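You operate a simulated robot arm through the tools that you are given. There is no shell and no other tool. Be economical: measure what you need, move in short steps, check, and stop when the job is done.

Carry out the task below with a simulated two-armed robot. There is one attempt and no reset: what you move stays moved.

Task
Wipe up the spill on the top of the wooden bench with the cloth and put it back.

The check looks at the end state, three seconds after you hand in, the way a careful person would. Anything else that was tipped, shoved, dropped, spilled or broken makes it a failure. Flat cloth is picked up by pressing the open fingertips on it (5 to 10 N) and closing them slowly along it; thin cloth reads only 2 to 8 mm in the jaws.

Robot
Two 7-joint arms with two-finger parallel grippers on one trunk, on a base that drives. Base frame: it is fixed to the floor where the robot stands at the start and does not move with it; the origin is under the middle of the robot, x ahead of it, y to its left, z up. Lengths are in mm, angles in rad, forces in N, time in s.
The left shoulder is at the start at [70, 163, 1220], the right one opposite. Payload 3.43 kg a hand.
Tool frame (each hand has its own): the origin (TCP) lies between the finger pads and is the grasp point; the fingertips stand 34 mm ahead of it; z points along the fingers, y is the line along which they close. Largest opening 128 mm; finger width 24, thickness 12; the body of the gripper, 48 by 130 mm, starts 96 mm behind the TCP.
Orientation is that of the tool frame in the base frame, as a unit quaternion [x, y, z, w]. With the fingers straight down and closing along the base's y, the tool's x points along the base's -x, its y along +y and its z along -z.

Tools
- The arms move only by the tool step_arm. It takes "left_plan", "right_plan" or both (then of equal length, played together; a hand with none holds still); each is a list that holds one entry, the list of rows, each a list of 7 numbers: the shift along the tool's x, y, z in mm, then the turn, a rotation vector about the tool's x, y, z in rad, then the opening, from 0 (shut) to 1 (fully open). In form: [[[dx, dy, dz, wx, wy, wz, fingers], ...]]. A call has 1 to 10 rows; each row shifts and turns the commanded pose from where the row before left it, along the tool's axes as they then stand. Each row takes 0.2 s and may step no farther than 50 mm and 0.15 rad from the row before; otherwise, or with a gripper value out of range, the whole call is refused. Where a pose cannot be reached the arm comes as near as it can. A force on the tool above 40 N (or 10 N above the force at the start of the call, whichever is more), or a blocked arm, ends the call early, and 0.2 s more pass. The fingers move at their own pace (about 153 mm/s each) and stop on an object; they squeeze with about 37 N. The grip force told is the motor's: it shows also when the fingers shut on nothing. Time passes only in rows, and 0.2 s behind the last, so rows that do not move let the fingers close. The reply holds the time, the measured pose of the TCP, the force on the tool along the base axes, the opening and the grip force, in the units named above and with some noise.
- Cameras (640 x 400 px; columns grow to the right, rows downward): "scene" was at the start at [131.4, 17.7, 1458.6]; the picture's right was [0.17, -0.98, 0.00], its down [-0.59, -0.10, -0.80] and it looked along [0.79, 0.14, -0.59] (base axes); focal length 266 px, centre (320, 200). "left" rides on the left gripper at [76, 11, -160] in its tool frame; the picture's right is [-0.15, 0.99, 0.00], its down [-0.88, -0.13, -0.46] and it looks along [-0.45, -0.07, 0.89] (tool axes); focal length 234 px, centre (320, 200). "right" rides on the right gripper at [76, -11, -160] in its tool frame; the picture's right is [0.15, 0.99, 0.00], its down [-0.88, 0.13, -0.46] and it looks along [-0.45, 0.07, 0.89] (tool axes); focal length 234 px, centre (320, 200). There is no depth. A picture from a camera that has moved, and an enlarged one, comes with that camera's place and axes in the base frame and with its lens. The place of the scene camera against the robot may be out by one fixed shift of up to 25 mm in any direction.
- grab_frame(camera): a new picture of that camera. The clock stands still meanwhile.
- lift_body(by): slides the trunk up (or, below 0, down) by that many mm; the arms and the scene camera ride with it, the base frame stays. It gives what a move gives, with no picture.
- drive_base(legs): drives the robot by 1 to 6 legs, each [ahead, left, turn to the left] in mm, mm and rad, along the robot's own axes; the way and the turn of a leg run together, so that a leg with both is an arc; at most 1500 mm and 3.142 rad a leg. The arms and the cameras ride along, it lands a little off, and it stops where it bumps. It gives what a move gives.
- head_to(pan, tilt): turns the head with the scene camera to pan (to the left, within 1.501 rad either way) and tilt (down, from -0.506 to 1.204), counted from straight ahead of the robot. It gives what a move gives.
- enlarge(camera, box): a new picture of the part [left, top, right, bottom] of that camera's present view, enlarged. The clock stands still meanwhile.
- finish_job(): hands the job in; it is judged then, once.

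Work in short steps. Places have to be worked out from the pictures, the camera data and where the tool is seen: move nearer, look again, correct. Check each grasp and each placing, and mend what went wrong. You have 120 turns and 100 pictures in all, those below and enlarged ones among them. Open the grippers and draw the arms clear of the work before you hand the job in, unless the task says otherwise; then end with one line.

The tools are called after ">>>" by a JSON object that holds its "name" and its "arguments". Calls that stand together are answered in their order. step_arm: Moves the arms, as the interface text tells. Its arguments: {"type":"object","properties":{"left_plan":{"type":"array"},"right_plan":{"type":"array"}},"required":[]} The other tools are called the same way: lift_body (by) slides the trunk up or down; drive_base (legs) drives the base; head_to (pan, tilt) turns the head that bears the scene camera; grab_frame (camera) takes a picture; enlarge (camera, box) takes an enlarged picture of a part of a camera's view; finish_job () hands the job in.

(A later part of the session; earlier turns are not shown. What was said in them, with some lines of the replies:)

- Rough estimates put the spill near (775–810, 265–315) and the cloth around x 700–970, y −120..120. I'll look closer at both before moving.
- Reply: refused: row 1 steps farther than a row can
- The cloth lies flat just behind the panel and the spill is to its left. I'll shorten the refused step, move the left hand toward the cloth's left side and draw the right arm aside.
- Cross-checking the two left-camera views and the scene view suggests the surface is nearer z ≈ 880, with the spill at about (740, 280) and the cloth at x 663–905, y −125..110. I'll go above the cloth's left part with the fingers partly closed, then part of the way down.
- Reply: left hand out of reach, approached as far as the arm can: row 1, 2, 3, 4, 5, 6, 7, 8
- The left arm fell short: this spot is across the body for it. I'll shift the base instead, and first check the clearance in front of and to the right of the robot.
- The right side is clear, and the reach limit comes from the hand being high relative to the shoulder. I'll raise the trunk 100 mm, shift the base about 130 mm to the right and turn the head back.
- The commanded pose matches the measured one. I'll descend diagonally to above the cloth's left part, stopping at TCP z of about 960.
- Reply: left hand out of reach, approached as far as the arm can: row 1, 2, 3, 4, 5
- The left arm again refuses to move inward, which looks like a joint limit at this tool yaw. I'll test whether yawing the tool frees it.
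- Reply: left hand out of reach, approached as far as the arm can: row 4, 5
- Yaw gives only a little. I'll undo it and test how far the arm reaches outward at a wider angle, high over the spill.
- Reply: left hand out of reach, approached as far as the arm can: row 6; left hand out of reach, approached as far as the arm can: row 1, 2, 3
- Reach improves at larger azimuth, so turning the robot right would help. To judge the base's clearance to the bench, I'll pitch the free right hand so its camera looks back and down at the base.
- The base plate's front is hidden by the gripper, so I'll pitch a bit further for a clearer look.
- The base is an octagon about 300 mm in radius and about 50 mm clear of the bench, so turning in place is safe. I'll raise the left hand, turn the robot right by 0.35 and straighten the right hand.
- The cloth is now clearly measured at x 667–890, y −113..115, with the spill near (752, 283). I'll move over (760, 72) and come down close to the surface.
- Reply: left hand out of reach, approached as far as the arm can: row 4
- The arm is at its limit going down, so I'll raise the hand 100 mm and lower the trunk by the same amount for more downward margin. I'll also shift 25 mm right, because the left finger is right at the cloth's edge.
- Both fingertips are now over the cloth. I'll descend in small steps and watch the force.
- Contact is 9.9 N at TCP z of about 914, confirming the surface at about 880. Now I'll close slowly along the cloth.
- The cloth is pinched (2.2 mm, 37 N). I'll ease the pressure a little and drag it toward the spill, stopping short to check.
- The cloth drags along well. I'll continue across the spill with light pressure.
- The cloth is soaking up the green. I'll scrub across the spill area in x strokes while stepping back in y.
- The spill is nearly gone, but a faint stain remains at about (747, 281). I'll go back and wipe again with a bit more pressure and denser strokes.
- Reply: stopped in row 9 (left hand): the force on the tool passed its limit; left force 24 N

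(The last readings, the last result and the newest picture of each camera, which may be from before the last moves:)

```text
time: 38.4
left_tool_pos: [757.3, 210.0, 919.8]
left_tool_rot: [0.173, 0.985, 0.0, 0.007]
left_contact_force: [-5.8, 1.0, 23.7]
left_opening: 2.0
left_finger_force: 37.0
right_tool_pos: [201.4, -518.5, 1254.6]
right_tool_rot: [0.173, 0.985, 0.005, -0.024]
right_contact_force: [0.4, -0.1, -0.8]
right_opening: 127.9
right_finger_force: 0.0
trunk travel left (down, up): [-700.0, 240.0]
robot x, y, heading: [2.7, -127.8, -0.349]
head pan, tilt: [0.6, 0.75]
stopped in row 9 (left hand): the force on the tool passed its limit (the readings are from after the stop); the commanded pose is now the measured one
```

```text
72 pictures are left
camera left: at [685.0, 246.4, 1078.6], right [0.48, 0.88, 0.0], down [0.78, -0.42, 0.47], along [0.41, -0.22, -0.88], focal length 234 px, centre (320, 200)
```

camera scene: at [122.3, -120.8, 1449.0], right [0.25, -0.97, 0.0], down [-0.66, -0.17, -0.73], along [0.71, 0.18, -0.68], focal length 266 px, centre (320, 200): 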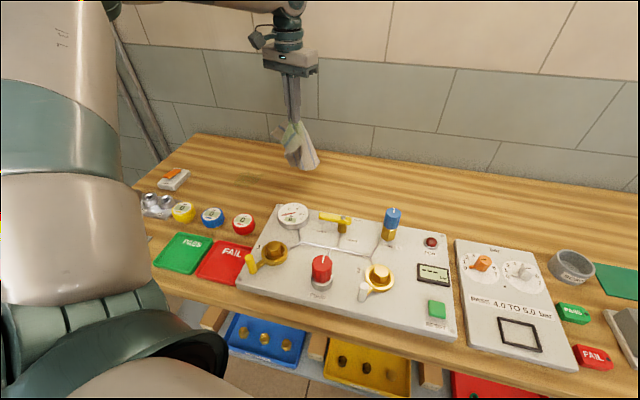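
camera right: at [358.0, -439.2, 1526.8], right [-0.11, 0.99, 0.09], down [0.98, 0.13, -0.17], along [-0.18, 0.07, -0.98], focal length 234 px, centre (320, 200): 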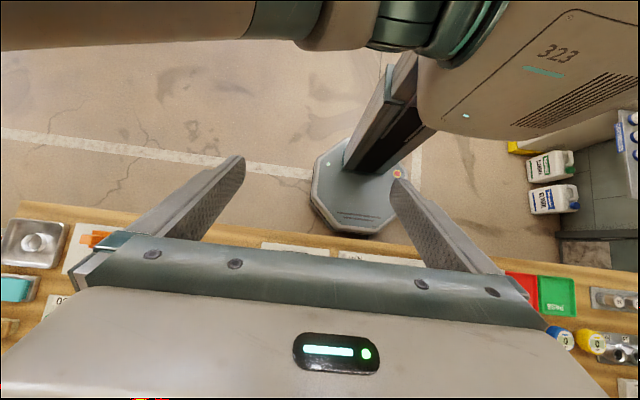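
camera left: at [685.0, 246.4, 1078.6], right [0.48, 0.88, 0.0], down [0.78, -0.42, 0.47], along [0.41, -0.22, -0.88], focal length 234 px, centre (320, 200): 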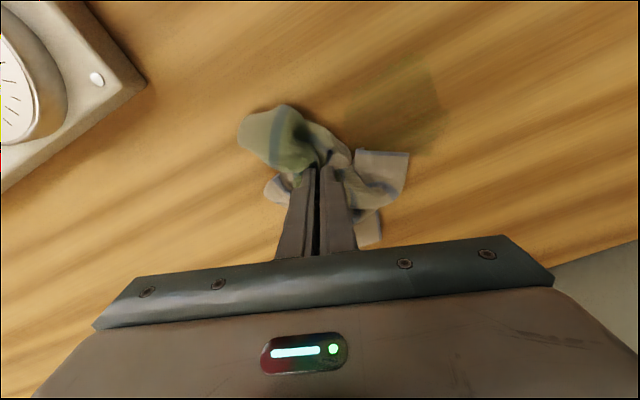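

The cloth is bunched under the tips with 24 N on it, and the stain spans x 705–775, y 250–322. I'll ease 2 mm and scrub back and forth through it.

>>> {"name": "step_arm", "arguments": {"left_plan": [[[0, 0, -3, 0, 0, 0, 0], [29.7, 31.8, 0, 0, 0, 0, 0], [32.9, -12, 0, 0, 0, 0, 0], [6.8, 18.8, 0, 0, 0, 0, 0], [-32.9, 12, 0, 0, 0, 0, 0], [-32.9, 12, 0, 0, 0, 0, 0], [6.8, 18.8, 0, 0, 0, 0, 0], [32.9, -12, 0, 0, 0, 0, 0], [32.9, -12, 0, 0, 0, 0, 0], [6.8, 18.8, 0, 0, 0, 0, 0]]]}}

>>> {"name": "step_arm", "arguments": {"left_plan": [[[-32.9, 12, 0, 0, 0, 0, 0], [-32.9, 12, 0, 0, 0, 0, 0], [6.8, 18.8, 0, 0, 0, 0, 0], [32.9, -12, 0, 0, 0, 0, 0], [32.9, -12, 0, 0, 0, 0, 0], [-15, -41, 0, 0, 0, 0, 0], [-15, -41, 0, 0, 0, 0, 0], [-15, -41, 0, 0, 0, 0, 0], [0, 0, 0, 0, 0, 0, 0]]]}}

>>> {"name": "grab_frame", "arguments": {"camera": "left"}}

>>> {"name": "enlarge", "arguments": {"camera": "scene", "box": [180, 130, 380, 255]}}

```text
time: 40.5
left_tool_pos: [703.7, 311.0, 920.3]
left_tool_rot: [0.173, 0.985, -0.001, 0.004]
left_contact_force: [-0.6, -2.8, 9.6]
left_opening: 2.3
left_finger_force: 36.7
right_tool_pos: [199.7, -519.1, 1254.0]
right_tool_rot: [0.175, 0.984, 0.006, -0.024]
right_contact_force: [-0.7, 0.8, -0.3]
right_opening: 127.8
right_finger_force: 0.1
trunk travel left (down, up): [-700.0, 240.0]
robot x, y, heading: [-2.0, -128.8, -0.351]
head pan, tilt: [0.6, 0.75]
```

```text
time: 42.5
left_tool_pos: [704.0, 201.2, 921.7]
left_tool_rot: [0.174, 0.985, 0.0, 0.003]
left_contact_force: [-0.4, 0.0, 3.1]
left_opening: 1.8
left_finger_force: 37.2
right_tool_pos: [202.0, -518.8, 1253.3]
right_tool_rot: [0.174, 0.985, 0.004, -0.023]
right_contact_force: [0.0, 1.2, -0.2]
right_opening: 128.0
right_finger_force: 0.0
trunk travel left (down, up): [-700.0, 240.0]
robot x, y, heading: [1.2, -128.9, -0.347]
head pan, tilt: [0.6, 0.75]
```

```text
71 pictures are left
camera left: at [633.9, 237.0, 1080.8], right [0.48, 0.88, 0.0], down [0.78, -0.42, 0.46], along [0.41, -0.22, -0.89], focal length 234 px, centre (320, 200)
```

left: 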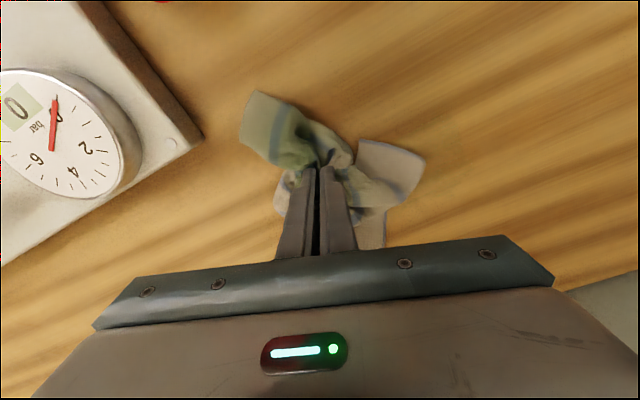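

```text
3.20 times, centred on (280, 192) of scene
camera zoom: at [121.9, -121.4, 1449.0], right [0.25, -0.97, 0.0], down [-0.66, -0.17, -0.73], along [0.71, 0.18, -0.68], focal length 850 px, centre (448, 224)
```

zoom: 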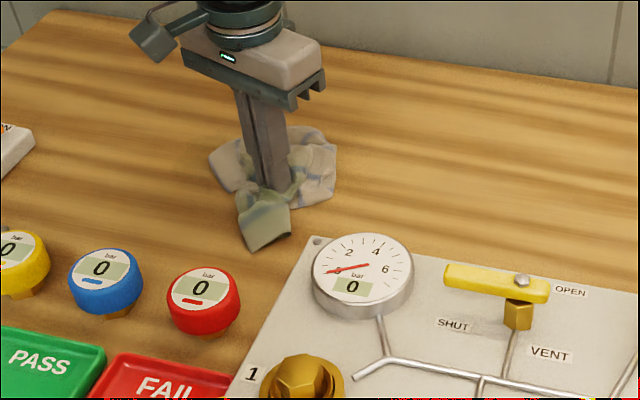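

The stain looks gone. I'll lift the cloth clear, look closely at the bench, and shift the base 150 mm to the right along the bench so I can lay the cloth with a leftward drag.

>>> {"name": "step_arm", "arguments": {"left_plan": [[[0, 0, -40, 0, 0, 0, 0], [-20, -10, -40, 0, 0, 0, 0], [-20, -20, -40, 0, 0, 0, 0], [-10, -30, -40, 0, 0, 0, 0], [-10, -30, -40, 0, 0, 0, 0], [0, 0, -20, 0, 0, 0, 0], [0, 0, 0, 0, 0, 0, 0]]]}}

>>> {"name": "drive_base", "arguments": {"legs": [[51, -141, 0]]}}

>>> {"name": "grab_frame", "arguments": {"camera": "scene"}}

>>> {"name": "enlarge", "arguments": {"camera": "scene", "box": [180, 110, 380, 235]}}

```text
refused: row 4 steps farther than a row can; nothing moved
```

```text
time: 43.9
left_tool_pos: [701.8, 52.0, 921.5]
left_tool_rot: [0.172, 0.985, -0.001, 0.004]
left_contact_force: [-0.9, 0.3, 3.3]
left_opening: 2.0
left_finger_force: 36.6
right_tool_pos: [200.3, -667.1, 1254.1]
right_tool_rot: [0.173, 0.985, 0.004, -0.025]
right_contact_force: [-1.1, 0.0, -0.4]
right_opening: 127.7
right_finger_force: 0.1
trunk travel left (down, up): [-700.0, 240.0]
robot x, y, heading: [-2.4, -277.7, -0.352]
head pan, tilt: [0.6, 0.75]
```

```text
69 pictures are left
camera scene: at [119.6, -270.6, 1449.1], right [0.25, -0.97, 0.0], down [-0.66, -0.17, -0.73], along [0.71, 0.18, -0.68], focal length 266 px, centre (320, 200)
```

scene: 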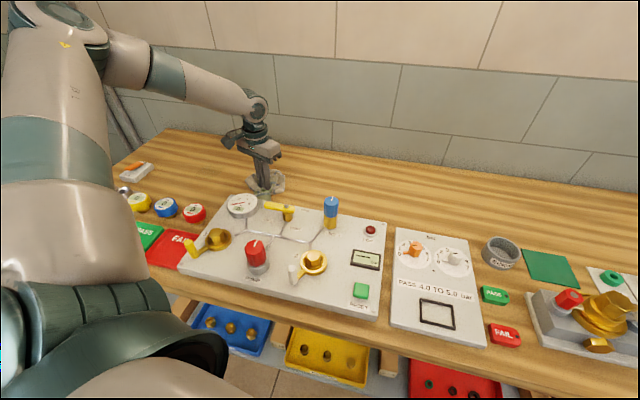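

```text
3.20 times, centred on (280, 172) of scene
camera zoom: at [119.6, -270.6, 1449.1], right [0.25, -0.97, 0.0], down [-0.66, -0.17, -0.73], along [0.71, 0.18, -0.68], focal length 850 px, centre (448, 288)
```

zoom: 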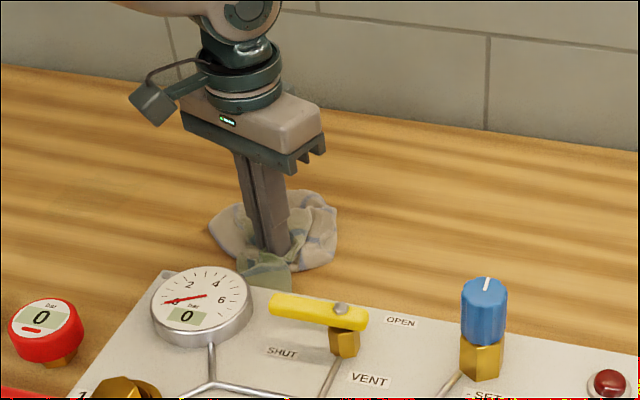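

The arm lift was refused, so the cloth was dragged low along the bench. Nothing appears disturbed: the gauge and lever are in place. I'll lift straight up now.

>>> {"name": "step_arm", "arguments": {"left_plan": [[[0, 0, -40, 0, 0, 0, 0], [0, 0, -40, 0, 0, 0, 0], [-20, 0, -40, 0, 0, 0, 0], [-20, 0, -40, 0, 0, 0, 0], [-10, 0, -40, 0, 0, 0, 0], [0, 0, -20, 0, 0, 0, 0], [0, 0, 0, 0, 0, 0, 0]]]}}

>>> {"name": "enlarge", "arguments": {"camera": "scene", "box": [100, 90, 400, 278]}}

>>> {"name": "grab_frame", "arguments": {"camera": "left"}}

```text
time: 45.5
left_tool_pos: [748.4, 35.0, 1141.1]
left_tool_rot: [0.173, 0.985, 0.0, 0.004]
left_contact_force: [0.1, -0.4, 0.1]
left_opening: 2.2
left_finger_force: 37.2
right_tool_pos: [200.7, -668.1, 1254.6]
right_tool_rot: [0.173, 0.985, 0.004, -0.025]
right_contact_force: [-0.2, 0.1, -0.4]
right_opening: 128.1
right_finger_force: 0.1
trunk travel left (down, up): [-700.0, 240.0]
robot x, y, heading: [1.2, -278.3, -0.35]
head pan, tilt: [0.6, 0.75]
```

```text
2.13 times, centred on (250, 184) of scene
camera zoom: at [120.5, -271.4, 1448.9], right [0.25, -0.97, 0.0], down [-0.66, -0.17, -0.73], along [0.71, 0.18, -0.68], focal length 565 px, centre (469, 234)
```

zoom: 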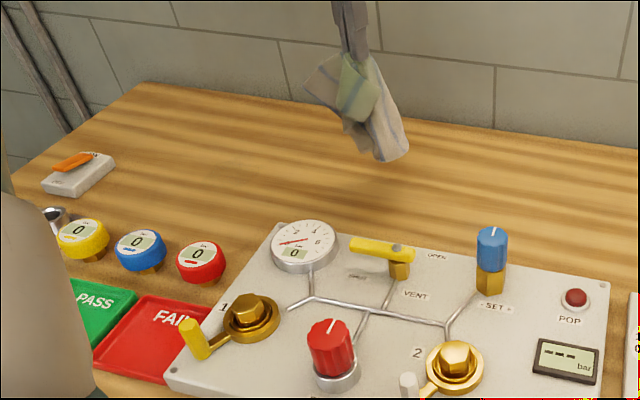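

```text
66 pictures are left
camera left: at [678.3, 71.0, 1300.4], right [0.47, 0.88, 0.0], down [0.78, -0.42, 0.46], along [0.41, -0.22, -0.89], focal length 234 px, centre (320, 200)
```

left: 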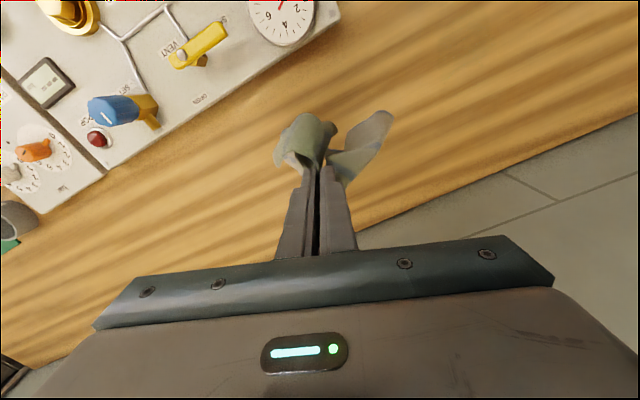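

The bench is clean. I'll carry the cloth right to y of about −120, lower it until it touches, then lay it while moving left toward the original grasp point.

>>> {"name": "step_arm", "arguments": {"left_plan": [[[-15.4, -35.7, 0, 0, 0, 0, 0], [-15.4, -35.7, 0, 0, 0, 0, 0], [-15.4, -35.7, 0, 0, 0, 0, 0], [-15.4, -35.7, 0, 0, 0, 0, 0], [0, 0, 35, 0, 0, 0, 0], [0, 0, 35, 0, 0, 0, 0], [0, 0, 15, 0, 0, 0, 0], [0, 0, 0, 0, 0, 0, 0]]]}}

>>> {"name": "enlarge", "arguments": {"camera": "scene", "box": [160, 110, 400, 260]}}

```text
time: 47.3
left_tool_pos: [757.3, -122.6, 1056.4]
left_tool_rot: [0.173, 0.985, -0.001, 0.004]
left_contact_force: [0.1, 0.4, 0.3]
left_opening: 2.2
left_finger_force: 36.1
right_tool_pos: [200.4, -668.5, 1255.2]
right_tool_rot: [0.173, 0.985, 0.005, -0.025]
right_contact_force: [0.5, 0.5, 1.1]
right_opening: 128.1
right_finger_force: 0.1
trunk travel left (down, up): [-700.0, 240.0]
robot x, y, heading: [-1.5, -279.0, -0.347]
head pan, tilt: [0.6, 0.75]
```

```text
2.67 times, centred on (280, 185) of scene
camera zoom: at [120.2, -271.0, 1449.0], right [0.25, -0.97, 0.0], down [-0.66, -0.17, -0.73], along [0.71, 0.18, -0.68], focal length 708 px, centre (427, 240)
```

zoom: 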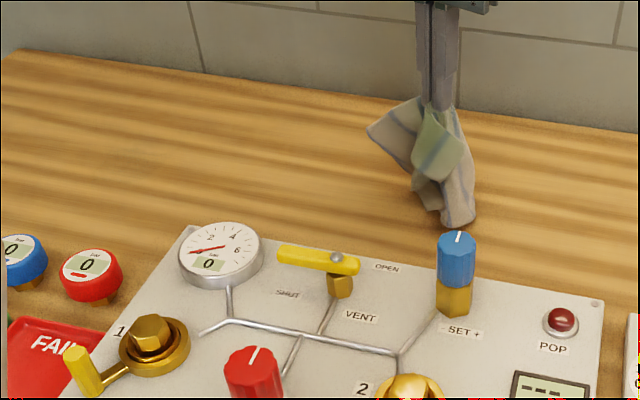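

The cloth's lower tip is nearly touching. I'll lower a bit more, then lay diagonally to the left.

>>> {"name": "step_arm", "arguments": {"left_plan": [[[0, 0, 25, 0, 0, 0, 0], [5.8, 16, 9, 0, 0, 0, 0], [5.8, 16, 11, 0, 0, 0, 0], [5.8, 16, 11, 0, 0, 0, 0], [5.8, 16, 12, 0, 0, 0, 0], [5.8, 16, 12, 0, 0, 0, 0], [5.8, 16, 14, 0, 0, 0, 0], [5.8, 16, 14, 0, 0, 0, 0], [5.8, 16, 14, 0, 0, 0, 0], [5.8, 16, 14, 0, 0, 0, 0]]]}}

>>> {"name": "enlarge", "arguments": {"camera": "scene", "box": [160, 110, 400, 260]}}

>>> {"name": "grab_frame", "arguments": {"camera": "left"}}

```text
time: 49.5
left_tool_pos: [762.0, 32.4, 921.4]
left_tool_rot: [0.172, 0.985, -0.001, 0.005]
left_contact_force: [0.2, -0.1, -0.3]
left_opening: 2.0
left_finger_force: 36.8
right_tool_pos: [199.8, -667.5, 1254.4]
right_tool_rot: [0.173, 0.985, 0.004, -0.024]
right_contact_force: [-0.2, -0.4, -1.0]
right_opening: 128.0
right_finger_force: 0.1
trunk travel left (down, up): [-700.0, 240.0]
robot x, y, heading: [-2.0, -277.8, -0.351]
head pan, tilt: [0.6, 0.75]
```

```text
2.67 times, centred on (280, 185) of scene
camera zoom: at [120.5, -270.8, 1448.9], right [0.25, -0.97, 0.0], down [-0.66, -0.17, -0.73], along [0.71, 0.18, -0.68], focal length 708 px, centre (427, 240)
```

zoom: 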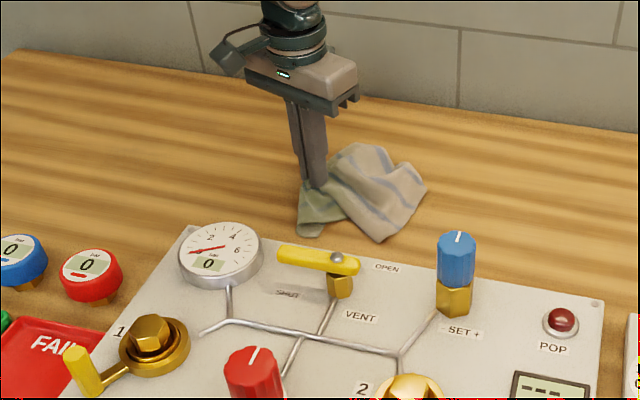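

```text
63 pictures are left
camera left: at [690.8, 69.3, 1080.4], right [0.47, 0.88, 0.0], down [0.78, -0.42, 0.46], along [0.41, -0.22, -0.89], focal length 234 px, centre (320, 200)
```

left: 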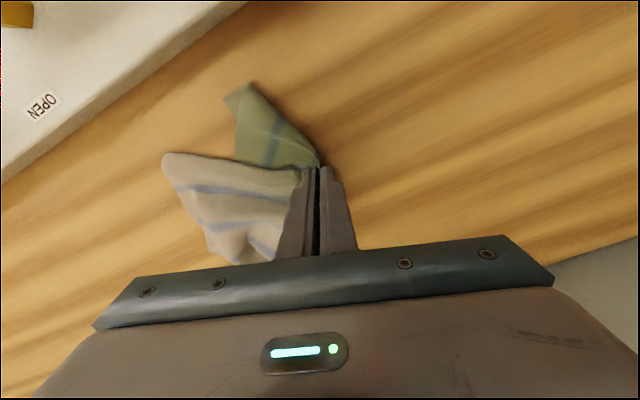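

The right part is laid out nicely. I'll move the last bit to the original grasp point, open the fingers gently and rise.

>>> {"name": "step_arm", "arguments": {"left_plan": [[[10.9, 15.3, 3, 0, 0, 0, 0], [0, 0, 0, 0, 0, 0, 0.05], [0, 0, 0, 0, 0, 0, 0.12], [0, 0, 0, 0, 0, 0, 0.2], [0, 0, -10, 0, 0, 0, 0.2], [0, 0, -20, 0, 0, 0, 0.25], [0, 0, -40, 0, 0, 0, 0.3], [0, 0, -40, 0, 0, 0, 0.3], [0, 0, -40, 0, 0, 0, 0.3], [0, 0, 0, 0, 0, 0, 0.3]]]}}

>>> {"name": "enlarge", "arguments": {"camera": "scene", "box": [160, 110, 400, 260]}}

>>> {"name": "grab_frame", "arguments": {"camera": "left"}}

```text
time: 51.7
left_tool_pos: [752.3, 52.7, 1068.1]
left_tool_rot: [0.173, 0.985, -0.001, 0.004]
left_contact_force: [0.9, 0.3, -0.1]
left_opening: 38.1
left_finger_force: 0.1
right_tool_pos: [201.2, -667.8, 1254.1]
right_tool_rot: [0.174, 0.985, 0.004, -0.024]
right_contact_force: [-0.2, -0.3, -0.6]
right_opening: 128.0
right_finger_force: 0.1
trunk travel left (down, up): [-700.0, 240.0]
robot x, y, heading: [-1.5, -275.6, -0.344]
head pan, tilt: [0.6, 0.75]
```

```text
2.67 times, centred on (280, 185) of scene
camera zoom: at [120.9, -271.4, 1448.9], right [0.25, -0.97, 0.0], down [-0.66, -0.17, -0.73], along [0.71, 0.18, -0.68], focal length 708 px, centre (427, 240)
```

zoom: 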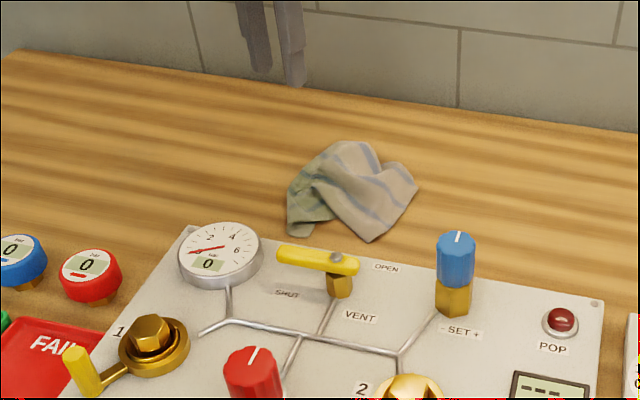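

```text
61 pictures are left
camera left: at [681.9, 89.6, 1228.4], right [0.47, 0.88, 0.0], down [0.78, -0.42, 0.46], along [0.41, -0.22, -0.89], focal length 234 px, centre (320, 200)
```

left: 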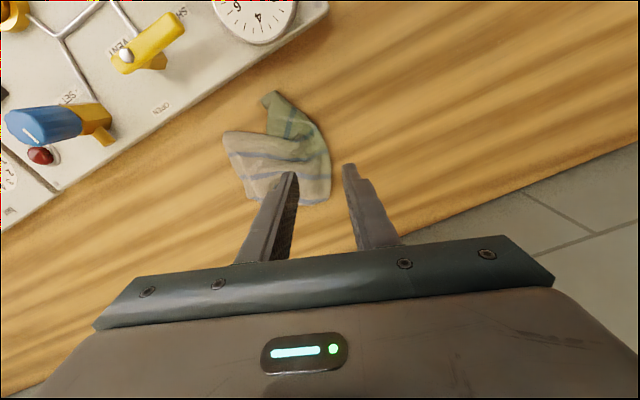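

The cloth is back roughly in place (centre about (750, −15) versus (778, 0) originally) but crumpled. I'll take a closer look to see how to spread it.

>>> {"name": "step_arm", "arguments": {"left_plan": [[[30, -30, 0, 0, 0, 0, 0.3], [30, -30, 0, 0, 0, 0, 0.3], [0, 0, 0, 0, 0, 0, 0.3]]]}}

>>> {"name": "enlarge", "arguments": {"camera": "left", "box": [200, 40, 440, 190]}}

>>> {"name": "enlarge", "arguments": {"camera": "scene", "box": [250, 150, 330, 200]}}

```text
time: 52.5
left_tool_pos: [674.1, 16.1, 1068.5]
left_tool_rot: [0.173, 0.985, -0.001, 0.003]
left_contact_force: [1.1, -0.1, -1.0]
left_opening: 38.6
left_finger_force: 0.0
right_tool_pos: [202.1, -668.0, 1254.8]
right_tool_rot: [0.174, 0.984, 0.004, -0.025]
right_contact_force: [1.7, -0.3, -0.3]
right_opening: 128.2
right_finger_force: 0.1
trunk travel left (down, up): [-700.0, 240.0]
robot x, y, heading: [-0.6, -277.6, -0.344]
head pan, tilt: [0.6, 0.75]
```

```text
2.67 times, centred on (320, 115) of left
camera zoom: at [604.9, 52.9, 1228.3], right [0.47, 0.88, 0.0], down [0.78, -0.42, 0.46], along [0.41, -0.22, -0.89], focal length 624 px, centre (320, 427)
```

zoom: 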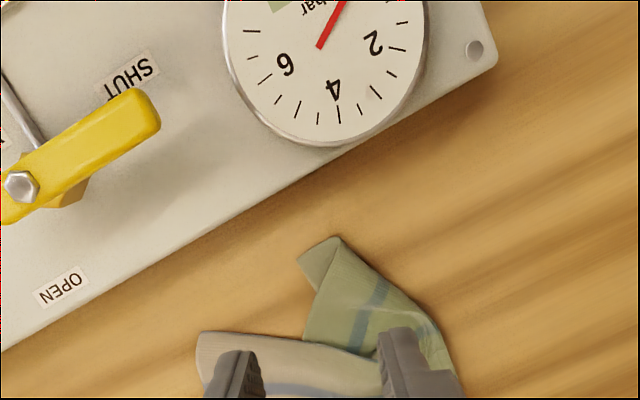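

```text
8.00 times, centred on (290, 175) of scene
camera zoom: at [121.4, -271.5, 1448.8], right [0.25, -0.97, 0.0], down [-0.66, -0.17, -0.73], along [0.71, 0.18, -0.68], focal length 2125 px, centre (560, 400)
```

zoom: 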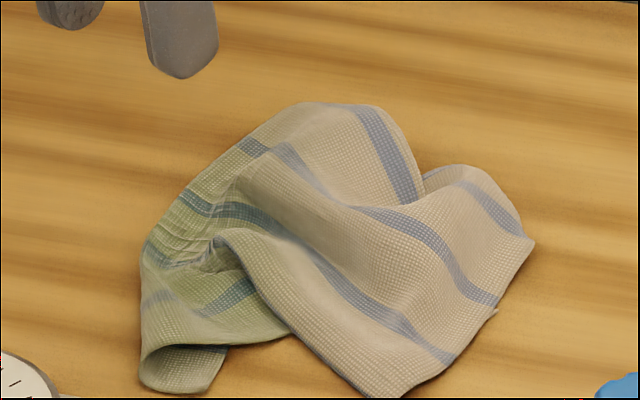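

The near-left corner flap is visible at about (692, 22). Hanging the cloth from a corner and laying it diagonally should spread it far better, so I'll go down on that corner.

>>> {"name": "step_arm", "arguments": {"left_plan": [[[-14.9, 11.8, 30, 0, 0, 0, 0.45], [0, 0, 40, 0, 0, 0, 0.45], [0, 0, 40, 0, 0, 0, 0.45], [0, 0, 0, 0, 0, 0, 0.45]]]}}

>>> {"name": "grab_frame", "arguments": {"camera": "left"}}

>>> {"name": "enlarge", "arguments": {"camera": "scene", "box": [210, 130, 370, 230]}}

```text
time: 53.5
left_tool_pos: [695.0, 21.3, 957.2]
left_tool_rot: [0.173, 0.985, 0.0, 0.004]
left_contact_force: [-0.6, 0.5, -0.2]
left_opening: 57.8
left_finger_force: 0.0
right_tool_pos: [201.9, -667.9, 1253.8]
right_tool_rot: [0.174, 0.984, 0.004, -0.025]
right_contact_force: [-0.5, 0.6, -0.1]
right_opening: 128.1
right_finger_force: 0.1
trunk travel left (down, up): [-700.0, 240.0]
robot x, y, heading: [-1.8, -278.2, -0.345]
head pan, tilt: [0.6, 0.75]
```

```text
58 pictures are left
camera left: at [622.6, 57.7, 1117.6], right [0.47, 0.88, 0.0], down [0.78, -0.42, 0.46], along [0.41, -0.22, -0.89], focal length 234 px, centre (320, 200)
```

left: 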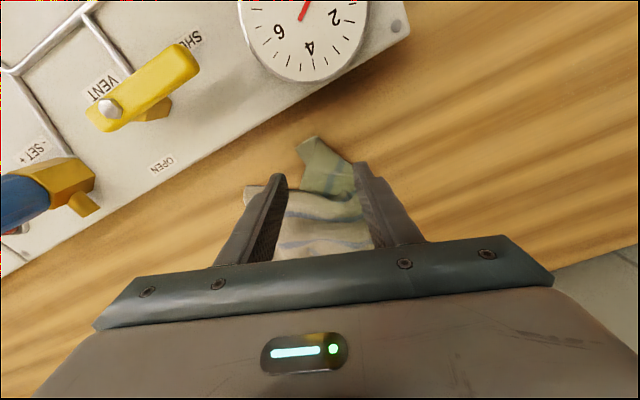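

```text
4.00 times, centred on (290, 180) of scene
camera zoom: at [120.0, -271.7, 1449.0], right [0.25, -0.97, 0.0], down [-0.66, -0.17, -0.73], along [0.71, 0.18, -0.68], focal length 1062 px, centre (440, 280)
```

zoom: 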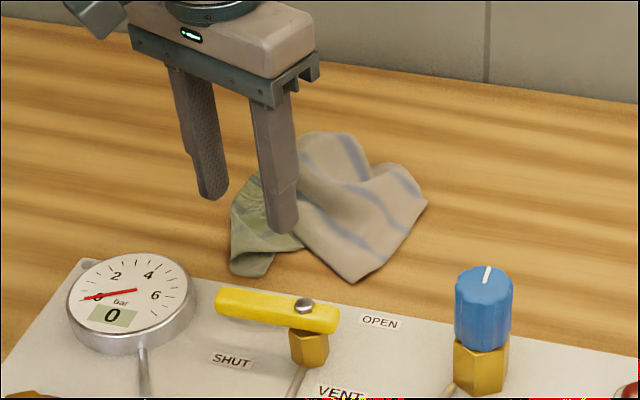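

The projected pinch point falls right on the corner flap. I'll descend to contact.

>>> {"name": "step_arm", "arguments": {"left_plan": [[[0, 0, 20, 0, 0, 0, 0.45], [0, 0, 15, 0, 0, 0, 0.45], [0, 0, 4, 0, 0, 0, 0.45], [0, 0, 0, 0, 0, 0, 0.45]]]}}

>>> {"name": "step_arm", "arguments": {"left_plan": [[[0, 0, 2.5, 0, 0, 0, 0.45], [0, 0, 0, 0, 0, 0, 0.45]]]}}

```text
time: 54.5
left_tool_pos: [694.2, 20.9, 916.6]
left_tool_rot: [0.173, 0.985, 0.0, 0.004]
left_contact_force: [-0.3, -0.2, 1.1]
left_opening: 57.5
left_finger_force: 0.1
right_tool_pos: [200.3, -668.4, 1253.9]
right_tool_rot: [0.174, 0.984, 0.003, -0.025]
right_contact_force: [1.1, 0.7, 0.4]
right_opening: 128.0
right_finger_force: 0.0
trunk travel left (down, up): [-700.0, 240.0]
robot x, y, heading: [0.9, -281.9, -0.353]
head pan, tilt: [0.6, 0.75]
```

```text
time: 55.1
left_tool_pos: [694.7, 20.3, 914.9]
left_tool_rot: [0.173, 0.985, -0.002, 0.005]
left_contact_force: [0.8, -0.1, 3.5]
left_opening: 57.7
left_finger_force: 0.1
right_tool_pos: [200.2, -669.1, 1253.2]
right_tool_rot: [0.173, 0.985, 0.004, -0.024]
right_contact_force: [0.2, -0.9, 0.7]
right_opening: 128.1
right_finger_force: 0.1
trunk travel left (down, up): [-700.0, 240.0]
robot x, y, heading: [-3.4, -276.3, -0.353]
head pan, tilt: [0.6, 0.75]
```

Light contact now. I'll press slightly more and close slowly.

>>> {"name": "step_arm", "arguments": {"left_plan": [[[0, 0, 1, 0, 0, 0, 0.4], [0, 0, 0, 0, 0, 0, 0.35], [0, 0, 0, 0, 0, 0, 0.3], [0, 0, 0, 0, 0, 0, 0.25], [0, 0, 0, 0, 0, 0, 0.2], [0, 0, 0, 0, 0, 0, 0.15], [0, 0, 0, 0, 0, 0, 0.1], [0, 0, 0, 0, 0, 0, 0.05], [0, 0, 0, 0, 0, 0, 0], [0, 0, 0, 0, 0, 0, 0]]]}}

>>> {"name": "step_arm", "arguments": {"left_plan": [[[0, 0, -40, 0, 0, 0, 0], [0, 0, -40, 0, 0, 0, 0], [0, 0, -40, 0, 0, 0, 0], [0, 0, -40, 0, 0, 0, 0], [-10, 0, -40, 0, 0, 0, 0], [-20, 0, -40, 0, 0, 0, 0], [-20, 0, -40, 0, 0, 0, 0], [-20, 0, -30, 0, 0, 0, 0], [0, 0, 0, 0, 0, 0, 0]]]}}

>>> {"name": "grab_frame", "arguments": {"camera": "scene"}}

```text
time: 57.3
left_tool_pos: [693.2, 19.5, 915.4]
left_tool_rot: [0.172, 0.985, 0.0, 0.006]
left_contact_force: [-0.1, -0.4, 10.2]
left_opening: 3.7
left_finger_force: 37.4
right_tool_pos: [198.8, -667.9, 1253.7]
right_tool_rot: [0.173, 0.985, 0.005, -0.024]
right_contact_force: [-0.8, 0.3, 0.5]
right_opening: 127.9
right_finger_force: 0.1
trunk travel left (down, up): [-700.0, 240.0]
robot x, y, heading: [-5.2, -278.2, -0.349]
head pan, tilt: [0.6, 0.75]
```

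```text
time: 59.3
left_tool_pos: [757.6, 0.4, 1227.0]
left_tool_rot: [0.173, 0.985, -0.001, 0.005]
left_contact_force: [-0.8, -0.1, -0.7]
left_opening: 3.5
left_finger_force: 37.2
right_tool_pos: [200.8, -668.4, 1254.8]
right_tool_rot: [0.173, 0.985, 0.004, -0.024]
right_contact_force: [0.0, 0.6, 0.7]
right_opening: 128.1
right_finger_force: 0.0
trunk travel left (down, up): [-700.0, 240.0]
robot x, y, heading: [-2.8, -276.4, -0.35]
head pan, tilt: [0.6, 0.75]
```

```text
56 pictures are left
camera scene: at [120.1, -270.8, 1448.9], right [0.25, -0.97, 0.0], down [-0.66, -0.17, -0.73], along [0.71, 0.18, -0.68], focal length 266 px, centre (320, 200)
```

scene: 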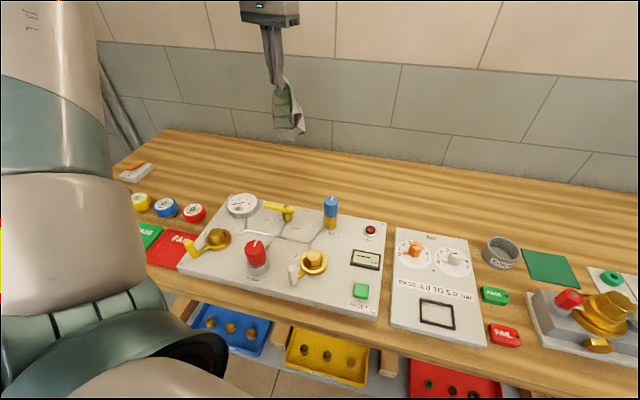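

>>> {"name": "enlarge", "arguments": {"camera": "scene", "box": [240, 60, 340, 160]}}

```text
4.00 times, centred on (290, 110) of scene
camera zoom: at [120.1, -270.8, 1448.9], right [0.25, -0.97, 0.0], down [-0.66, -0.17, -0.73], along [0.71, 0.18, -0.68], focal length 1062 px, centre (440, 560)
```

zoom: 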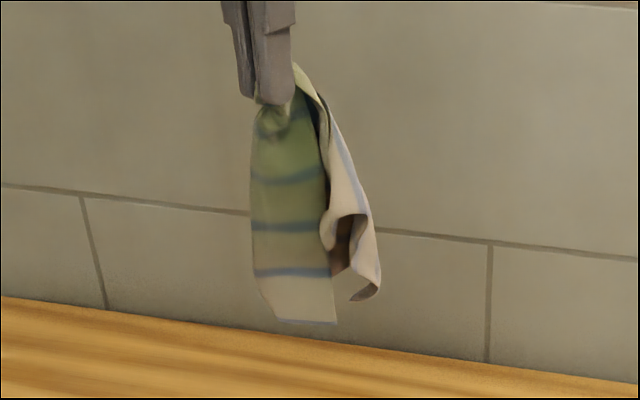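

The cloth hangs from its near edge with the stripes level, so laying it by pulling toward the robot should spread it. I'll move out to the far side of its place and lower until it touches.

>>> {"name": "step_arm", "arguments": {"left_plan": [[[-35, 0, 20, 0, 0, 0, 0], [-35, 0, 20, 0, 0, 0, 0], [-30, 0, 20, 0, 0, 0, 0], [-5, 0, 20, 0, 0, 0, 0], [0, 0, 20, 0, 0, 0, 0], [0, 0, 0, 0, 0, 0, 0]]]}}

>>> {"name": "enlarge", "arguments": {"camera": "scene", "box": [200, 80, 400, 205]}}

```text
time: 60.7
left_tool_pos: [857.1, -39.6, 1126.3]
left_tool_rot: [0.173, 0.985, -0.001, 0.004]
left_contact_force: [-0.3, -0.5, -0.1]
left_opening: 3.3
left_finger_force: 37.1
right_tool_pos: [199.9, -668.9, 1254.2]
right_tool_rot: [0.173, 0.985, 0.004, -0.025]
right_contact_force: [0.0, 0.1, -0.3]
right_opening: 127.8
right_finger_force: 0.0
trunk travel left (down, up): [-700.0, 240.0]
robot x, y, heading: [1.2, -278.1, -0.349]
head pan, tilt: [0.6, 0.75]
```

```text
3.20 times, centred on (300, 142) of scene
camera zoom: at [120.1, -272.2, 1448.9], right [0.25, -0.97, 0.0], down [-0.66, -0.17, -0.73], along [0.71, 0.18, -0.68], focal length 850 px, centre (384, 384)
```

zoom: 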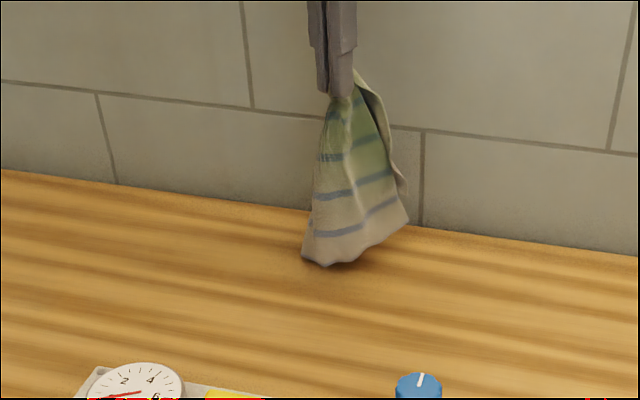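

It reached (857, −40) and the cloth hangs open, just touching. I'll lay it in an arc toward the robot, ending near the panel-side edge of its old place.

>>> {"name": "step_arm", "arguments": {"left_plan": [[[0, 0, 20, 0, 0, 0, 0], [30, 2.3, 5, 0, 0, 0, 0], [30, 2.3, 7, 0, 0, 0, 0], [30, 2.3, 13, 0, 0, 0, 0], [25, 2, 16, 0, 0, 0, 0], [20, 1.5, 17, 0, 0, 0, 0], [20, 1.5, 24, 0, 0, 0, 0], [15, 1, 25, 0, 0, 0, 0], [12, 1, 35, 0, 0, 0, 0], [12, 1, 43, 0, 0, 0, 0]]]}}

>>> {"name": "enlarge", "arguments": {"camera": "scene", "box": [200, 110, 400, 235]}}

>>> {"name": "grab_frame", "arguments": {"camera": "left"}}

```text
time: 62.9
left_tool_pos: [682.5, 37.3, 917.2]
left_tool_rot: [0.173, 0.985, 0.0, 0.005]
left_contact_force: [-0.5, 0.7, 0.4]
left_opening: 3.5
left_finger_force: 36.9
right_tool_pos: [201.1, -667.4, 1254.0]
right_tool_rot: [0.173, 0.985, 0.005, -0.025]
right_contact_force: [-1.1, 0.2, -0.4]
right_opening: 128.1
right_finger_force: 0.0
trunk travel left (down, up): [-700.0, 240.0]
robot x, y, heading: [-1.4, -275.5, -0.352]
head pan, tilt: [0.6, 0.75]
```

```text
3.20 times, centred on (300, 172) of scene
camera zoom: at [121.3, -271.1, 1448.9], right [0.25, -0.97, 0.0], down [-0.66, -0.17, -0.73], along [0.71, 0.18, -0.68], focal length 850 px, centre (384, 288)
```

zoom: 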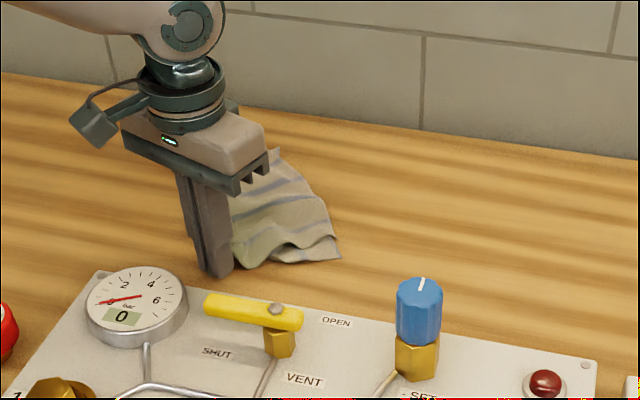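

```text
52 pictures are left
camera left: at [611.2, 73.5, 1076.5], right [0.47, 0.88, 0.0], down [0.78, -0.42, 0.46], along [0.41, -0.22, -0.89], focal length 234 px, centre (320, 200)
```

left: 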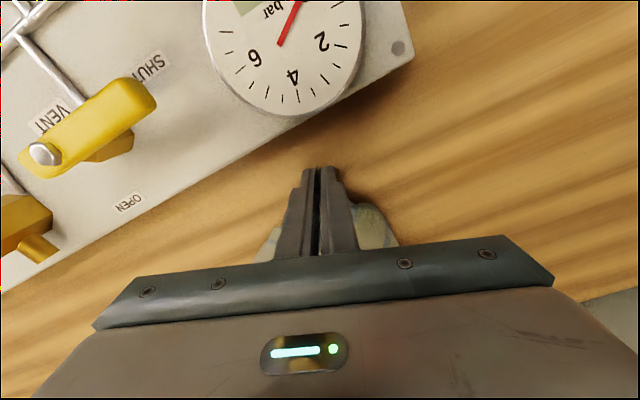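

The cloth is laid out nicely. I'll release gently and rise.

>>> {"name": "step_arm", "arguments": {"left_plan": [[[0, 0, 0, 0, 0, 0, 0.05], [0, 0, 0, 0, 0, 0, 0.12], [0, 0, 0, 0, 0, 0, 0.2], [0, 0, -10, 0, 0, 0, 0.2], [0, 0, -20, 0, 0, 0, 0.25], [0, 0, -40, 0, 0, 0, 0.3], [0, 0, -40, 0, 0, 0, 0.3], [10, 0, -40, 0, 0, 0, 0.3], [20, 0, -40, 0, 0, 0, 0.3], [0, 0, 0, 0, 0, 0, 0.3]]]}}

>>> {"name": "enlarge", "arguments": {"camera": "scene", "box": [200, 110, 400, 235]}}

>>> {"name": "grab_frame", "arguments": {"camera": "left"}}

```text
time: 65.1
left_tool_pos: [652.1, 51.3, 1109.8]
left_tool_rot: [0.173, 0.985, -0.001, 0.003]
left_contact_force: [1.1, -0.9, 0.3]
left_opening: 38.2
left_finger_force: 0.0
right_tool_pos: [201.2, -668.4, 1253.3]
right_tool_rot: [0.174, 0.984, 0.005, -0.026]
right_contact_force: [0.6, 0.1, 0.1]
right_opening: 128.3
right_finger_force: 0.2
trunk travel left (down, up): [-700.0, 240.0]
robot x, y, heading: [-4.2, -277.5, -0.354]
head pan, tilt: [0.6, 0.75]
```

```text
3.20 times, centred on (300, 172) of scene
camera zoom: at [121.5, -271.9, 1448.8], right [0.25, -0.97, 0.0], down [-0.66, -0.17, -0.73], along [0.71, 0.18, -0.68], focal length 850 px, centre (384, 288)
```

zoom: 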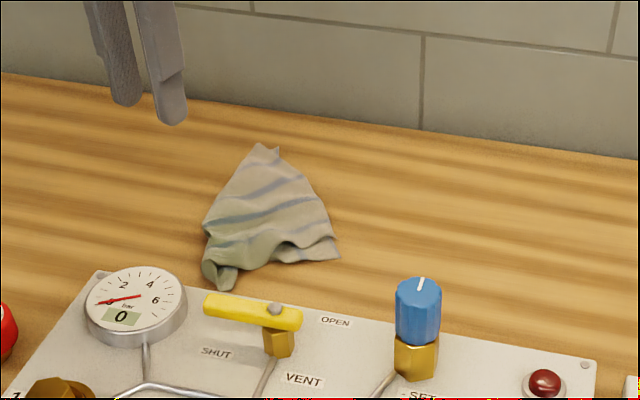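

```text
50 pictures are left
camera left: at [581.6, 88.5, 1268.9], right [0.47, 0.88, 0.0], down [0.78, -0.42, 0.46], along [0.41, -0.22, -0.89], focal length 234 px, centre (320, 200)
```

left: 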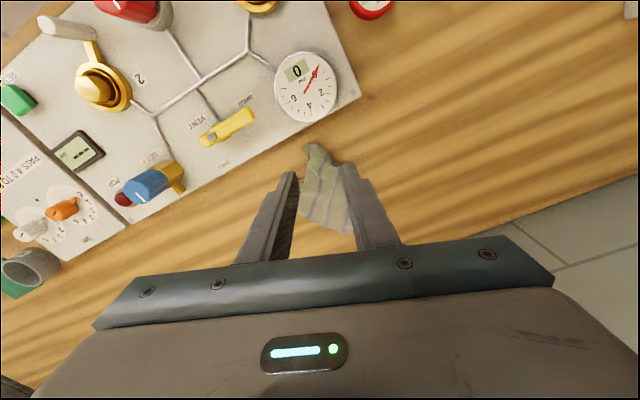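

The cloth now lies within its original footprint, with its centre at about (775, 15) versus (778, 0). I'll draw the left arm clear and take a final look at the spill area and the rest of the bench.

>>> {"name": "step_arm", "arguments": {"left_plan": [[[40, 10, -20, 0, 0, 0, 0.6], [40, 10, -20, 0, 0, 0, 1], [40, 10, -20, 0, 0, 0, 1], [40, 10, 0, 0, 0, 0, 1], [0, 0, 0, 0, 0, 0, 1]]]}}

>>> {"name": "head_to", "arguments": {"pan": 0.75, "tilt": 0.65}}

>>> {"name": "grab_frame", "arguments": {"camera": "scene"}}

>>> {"name": "grab_frame", "arguments": {"camera": "left"}}

```text
time: 66.3
left_tool_pos: [514.5, 144.1, 1170.1]
left_tool_rot: [0.173, 0.985, -0.001, 0.005]
left_contact_force: [0.1, -1.3, 0.5]
left_opening: 127.7
left_finger_force: 0.1
right_tool_pos: [201.4, -669.9, 1254.6]
right_tool_rot: [0.174, 0.984, 0.004, -0.024]
right_contact_force: [0.1, 1.0, -0.8]
right_opening: 128.0
right_finger_force: 0.0
trunk travel left (down, up): [-700.0, 240.0]
robot x, y, heading: [-2.6, -282.2, -0.345]
head pan, tilt: [0.6, 0.75]
```

```text
time: 67.0
left_tool_pos: [515.0, 146.4, 1170.7]
left_tool_rot: [0.173, 0.985, -0.001, 0.005]
left_contact_force: [0.4, 0.3, 0.4]
left_opening: 128.2
left_finger_force: 0.0
right_tool_pos: [201.5, -668.5, 1254.0]
right_tool_rot: [0.174, 0.984, 0.005, -0.025]
right_contact_force: [0.5, 0.0, -0.1]
right_opening: 128.0
right_finger_force: 0.0
trunk travel left (down, up): [-700.0, 240.0]
robot x, y, heading: [-3.6, -277.4, -0.356]
head pan, tilt: [0.75, 0.649]
```

```text
49 pictures are left
camera scene: at [120.3, -258.3, 1457.5], right [0.39, -0.92, 0.0], down [-0.56, -0.24, -0.8], along [0.73, 0.31, -0.61], focal length 266 px, centre (320, 200)
```

scene: 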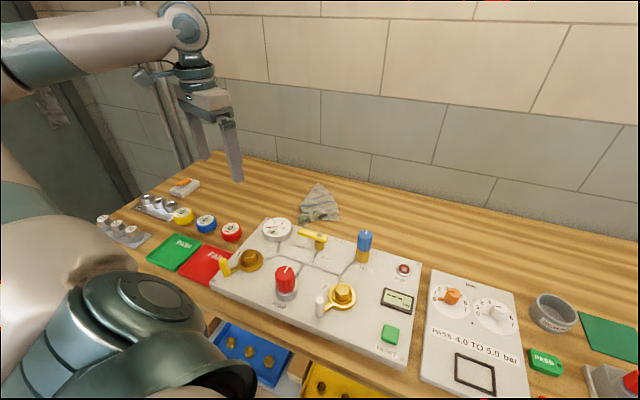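

```text
48 pictures are left
camera left: at [444.1, 182.2, 1329.9], right [0.47, 0.88, 0.0], down [0.78, -0.42, 0.46], along [0.41, -0.22, -0.89], focal length 234 px, centre (320, 200)
```

left: 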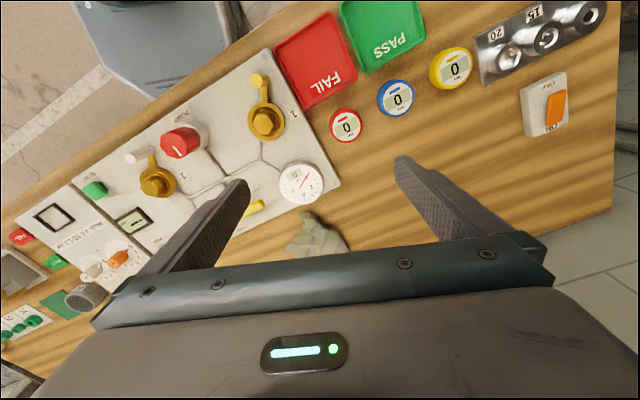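

Everything else is in place. One magnified check of the spill area for residue.

>>> {"name": "enlarge", "arguments": {"camera": "scene", "box": [190, 150, 350, 250]}}

```text
4.00 times, centred on (270, 200) of scene
camera zoom: at [120.3, -258.3, 1457.5], right [0.39, -0.92, 0.0], down [-0.56, -0.24, -0.8], along [0.73, 0.31, -0.61], focal length 1062 px, centre (520, 200)
```

zoom: 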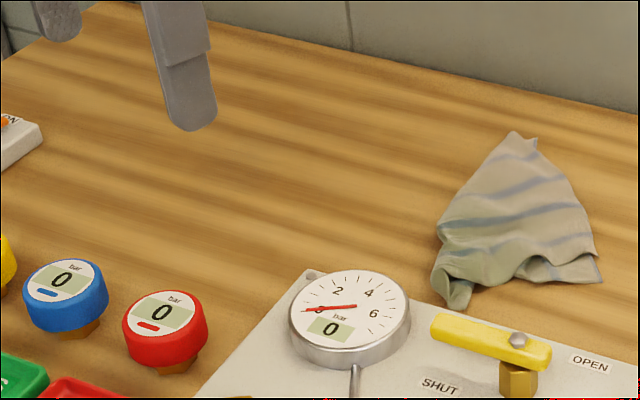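

The wood is clean, the cloth is back in its place, the grippers are open and the arms are clear. Handing in.

>>> {"name": "finish_job", "arguments": {}}

```text
The job is handed in.
```

I wiped up the spill and put the cloth back in its original spot, about 15 mm off centre. It lies partly folded rather than flat, and nothing else on the bench looks disturbed.
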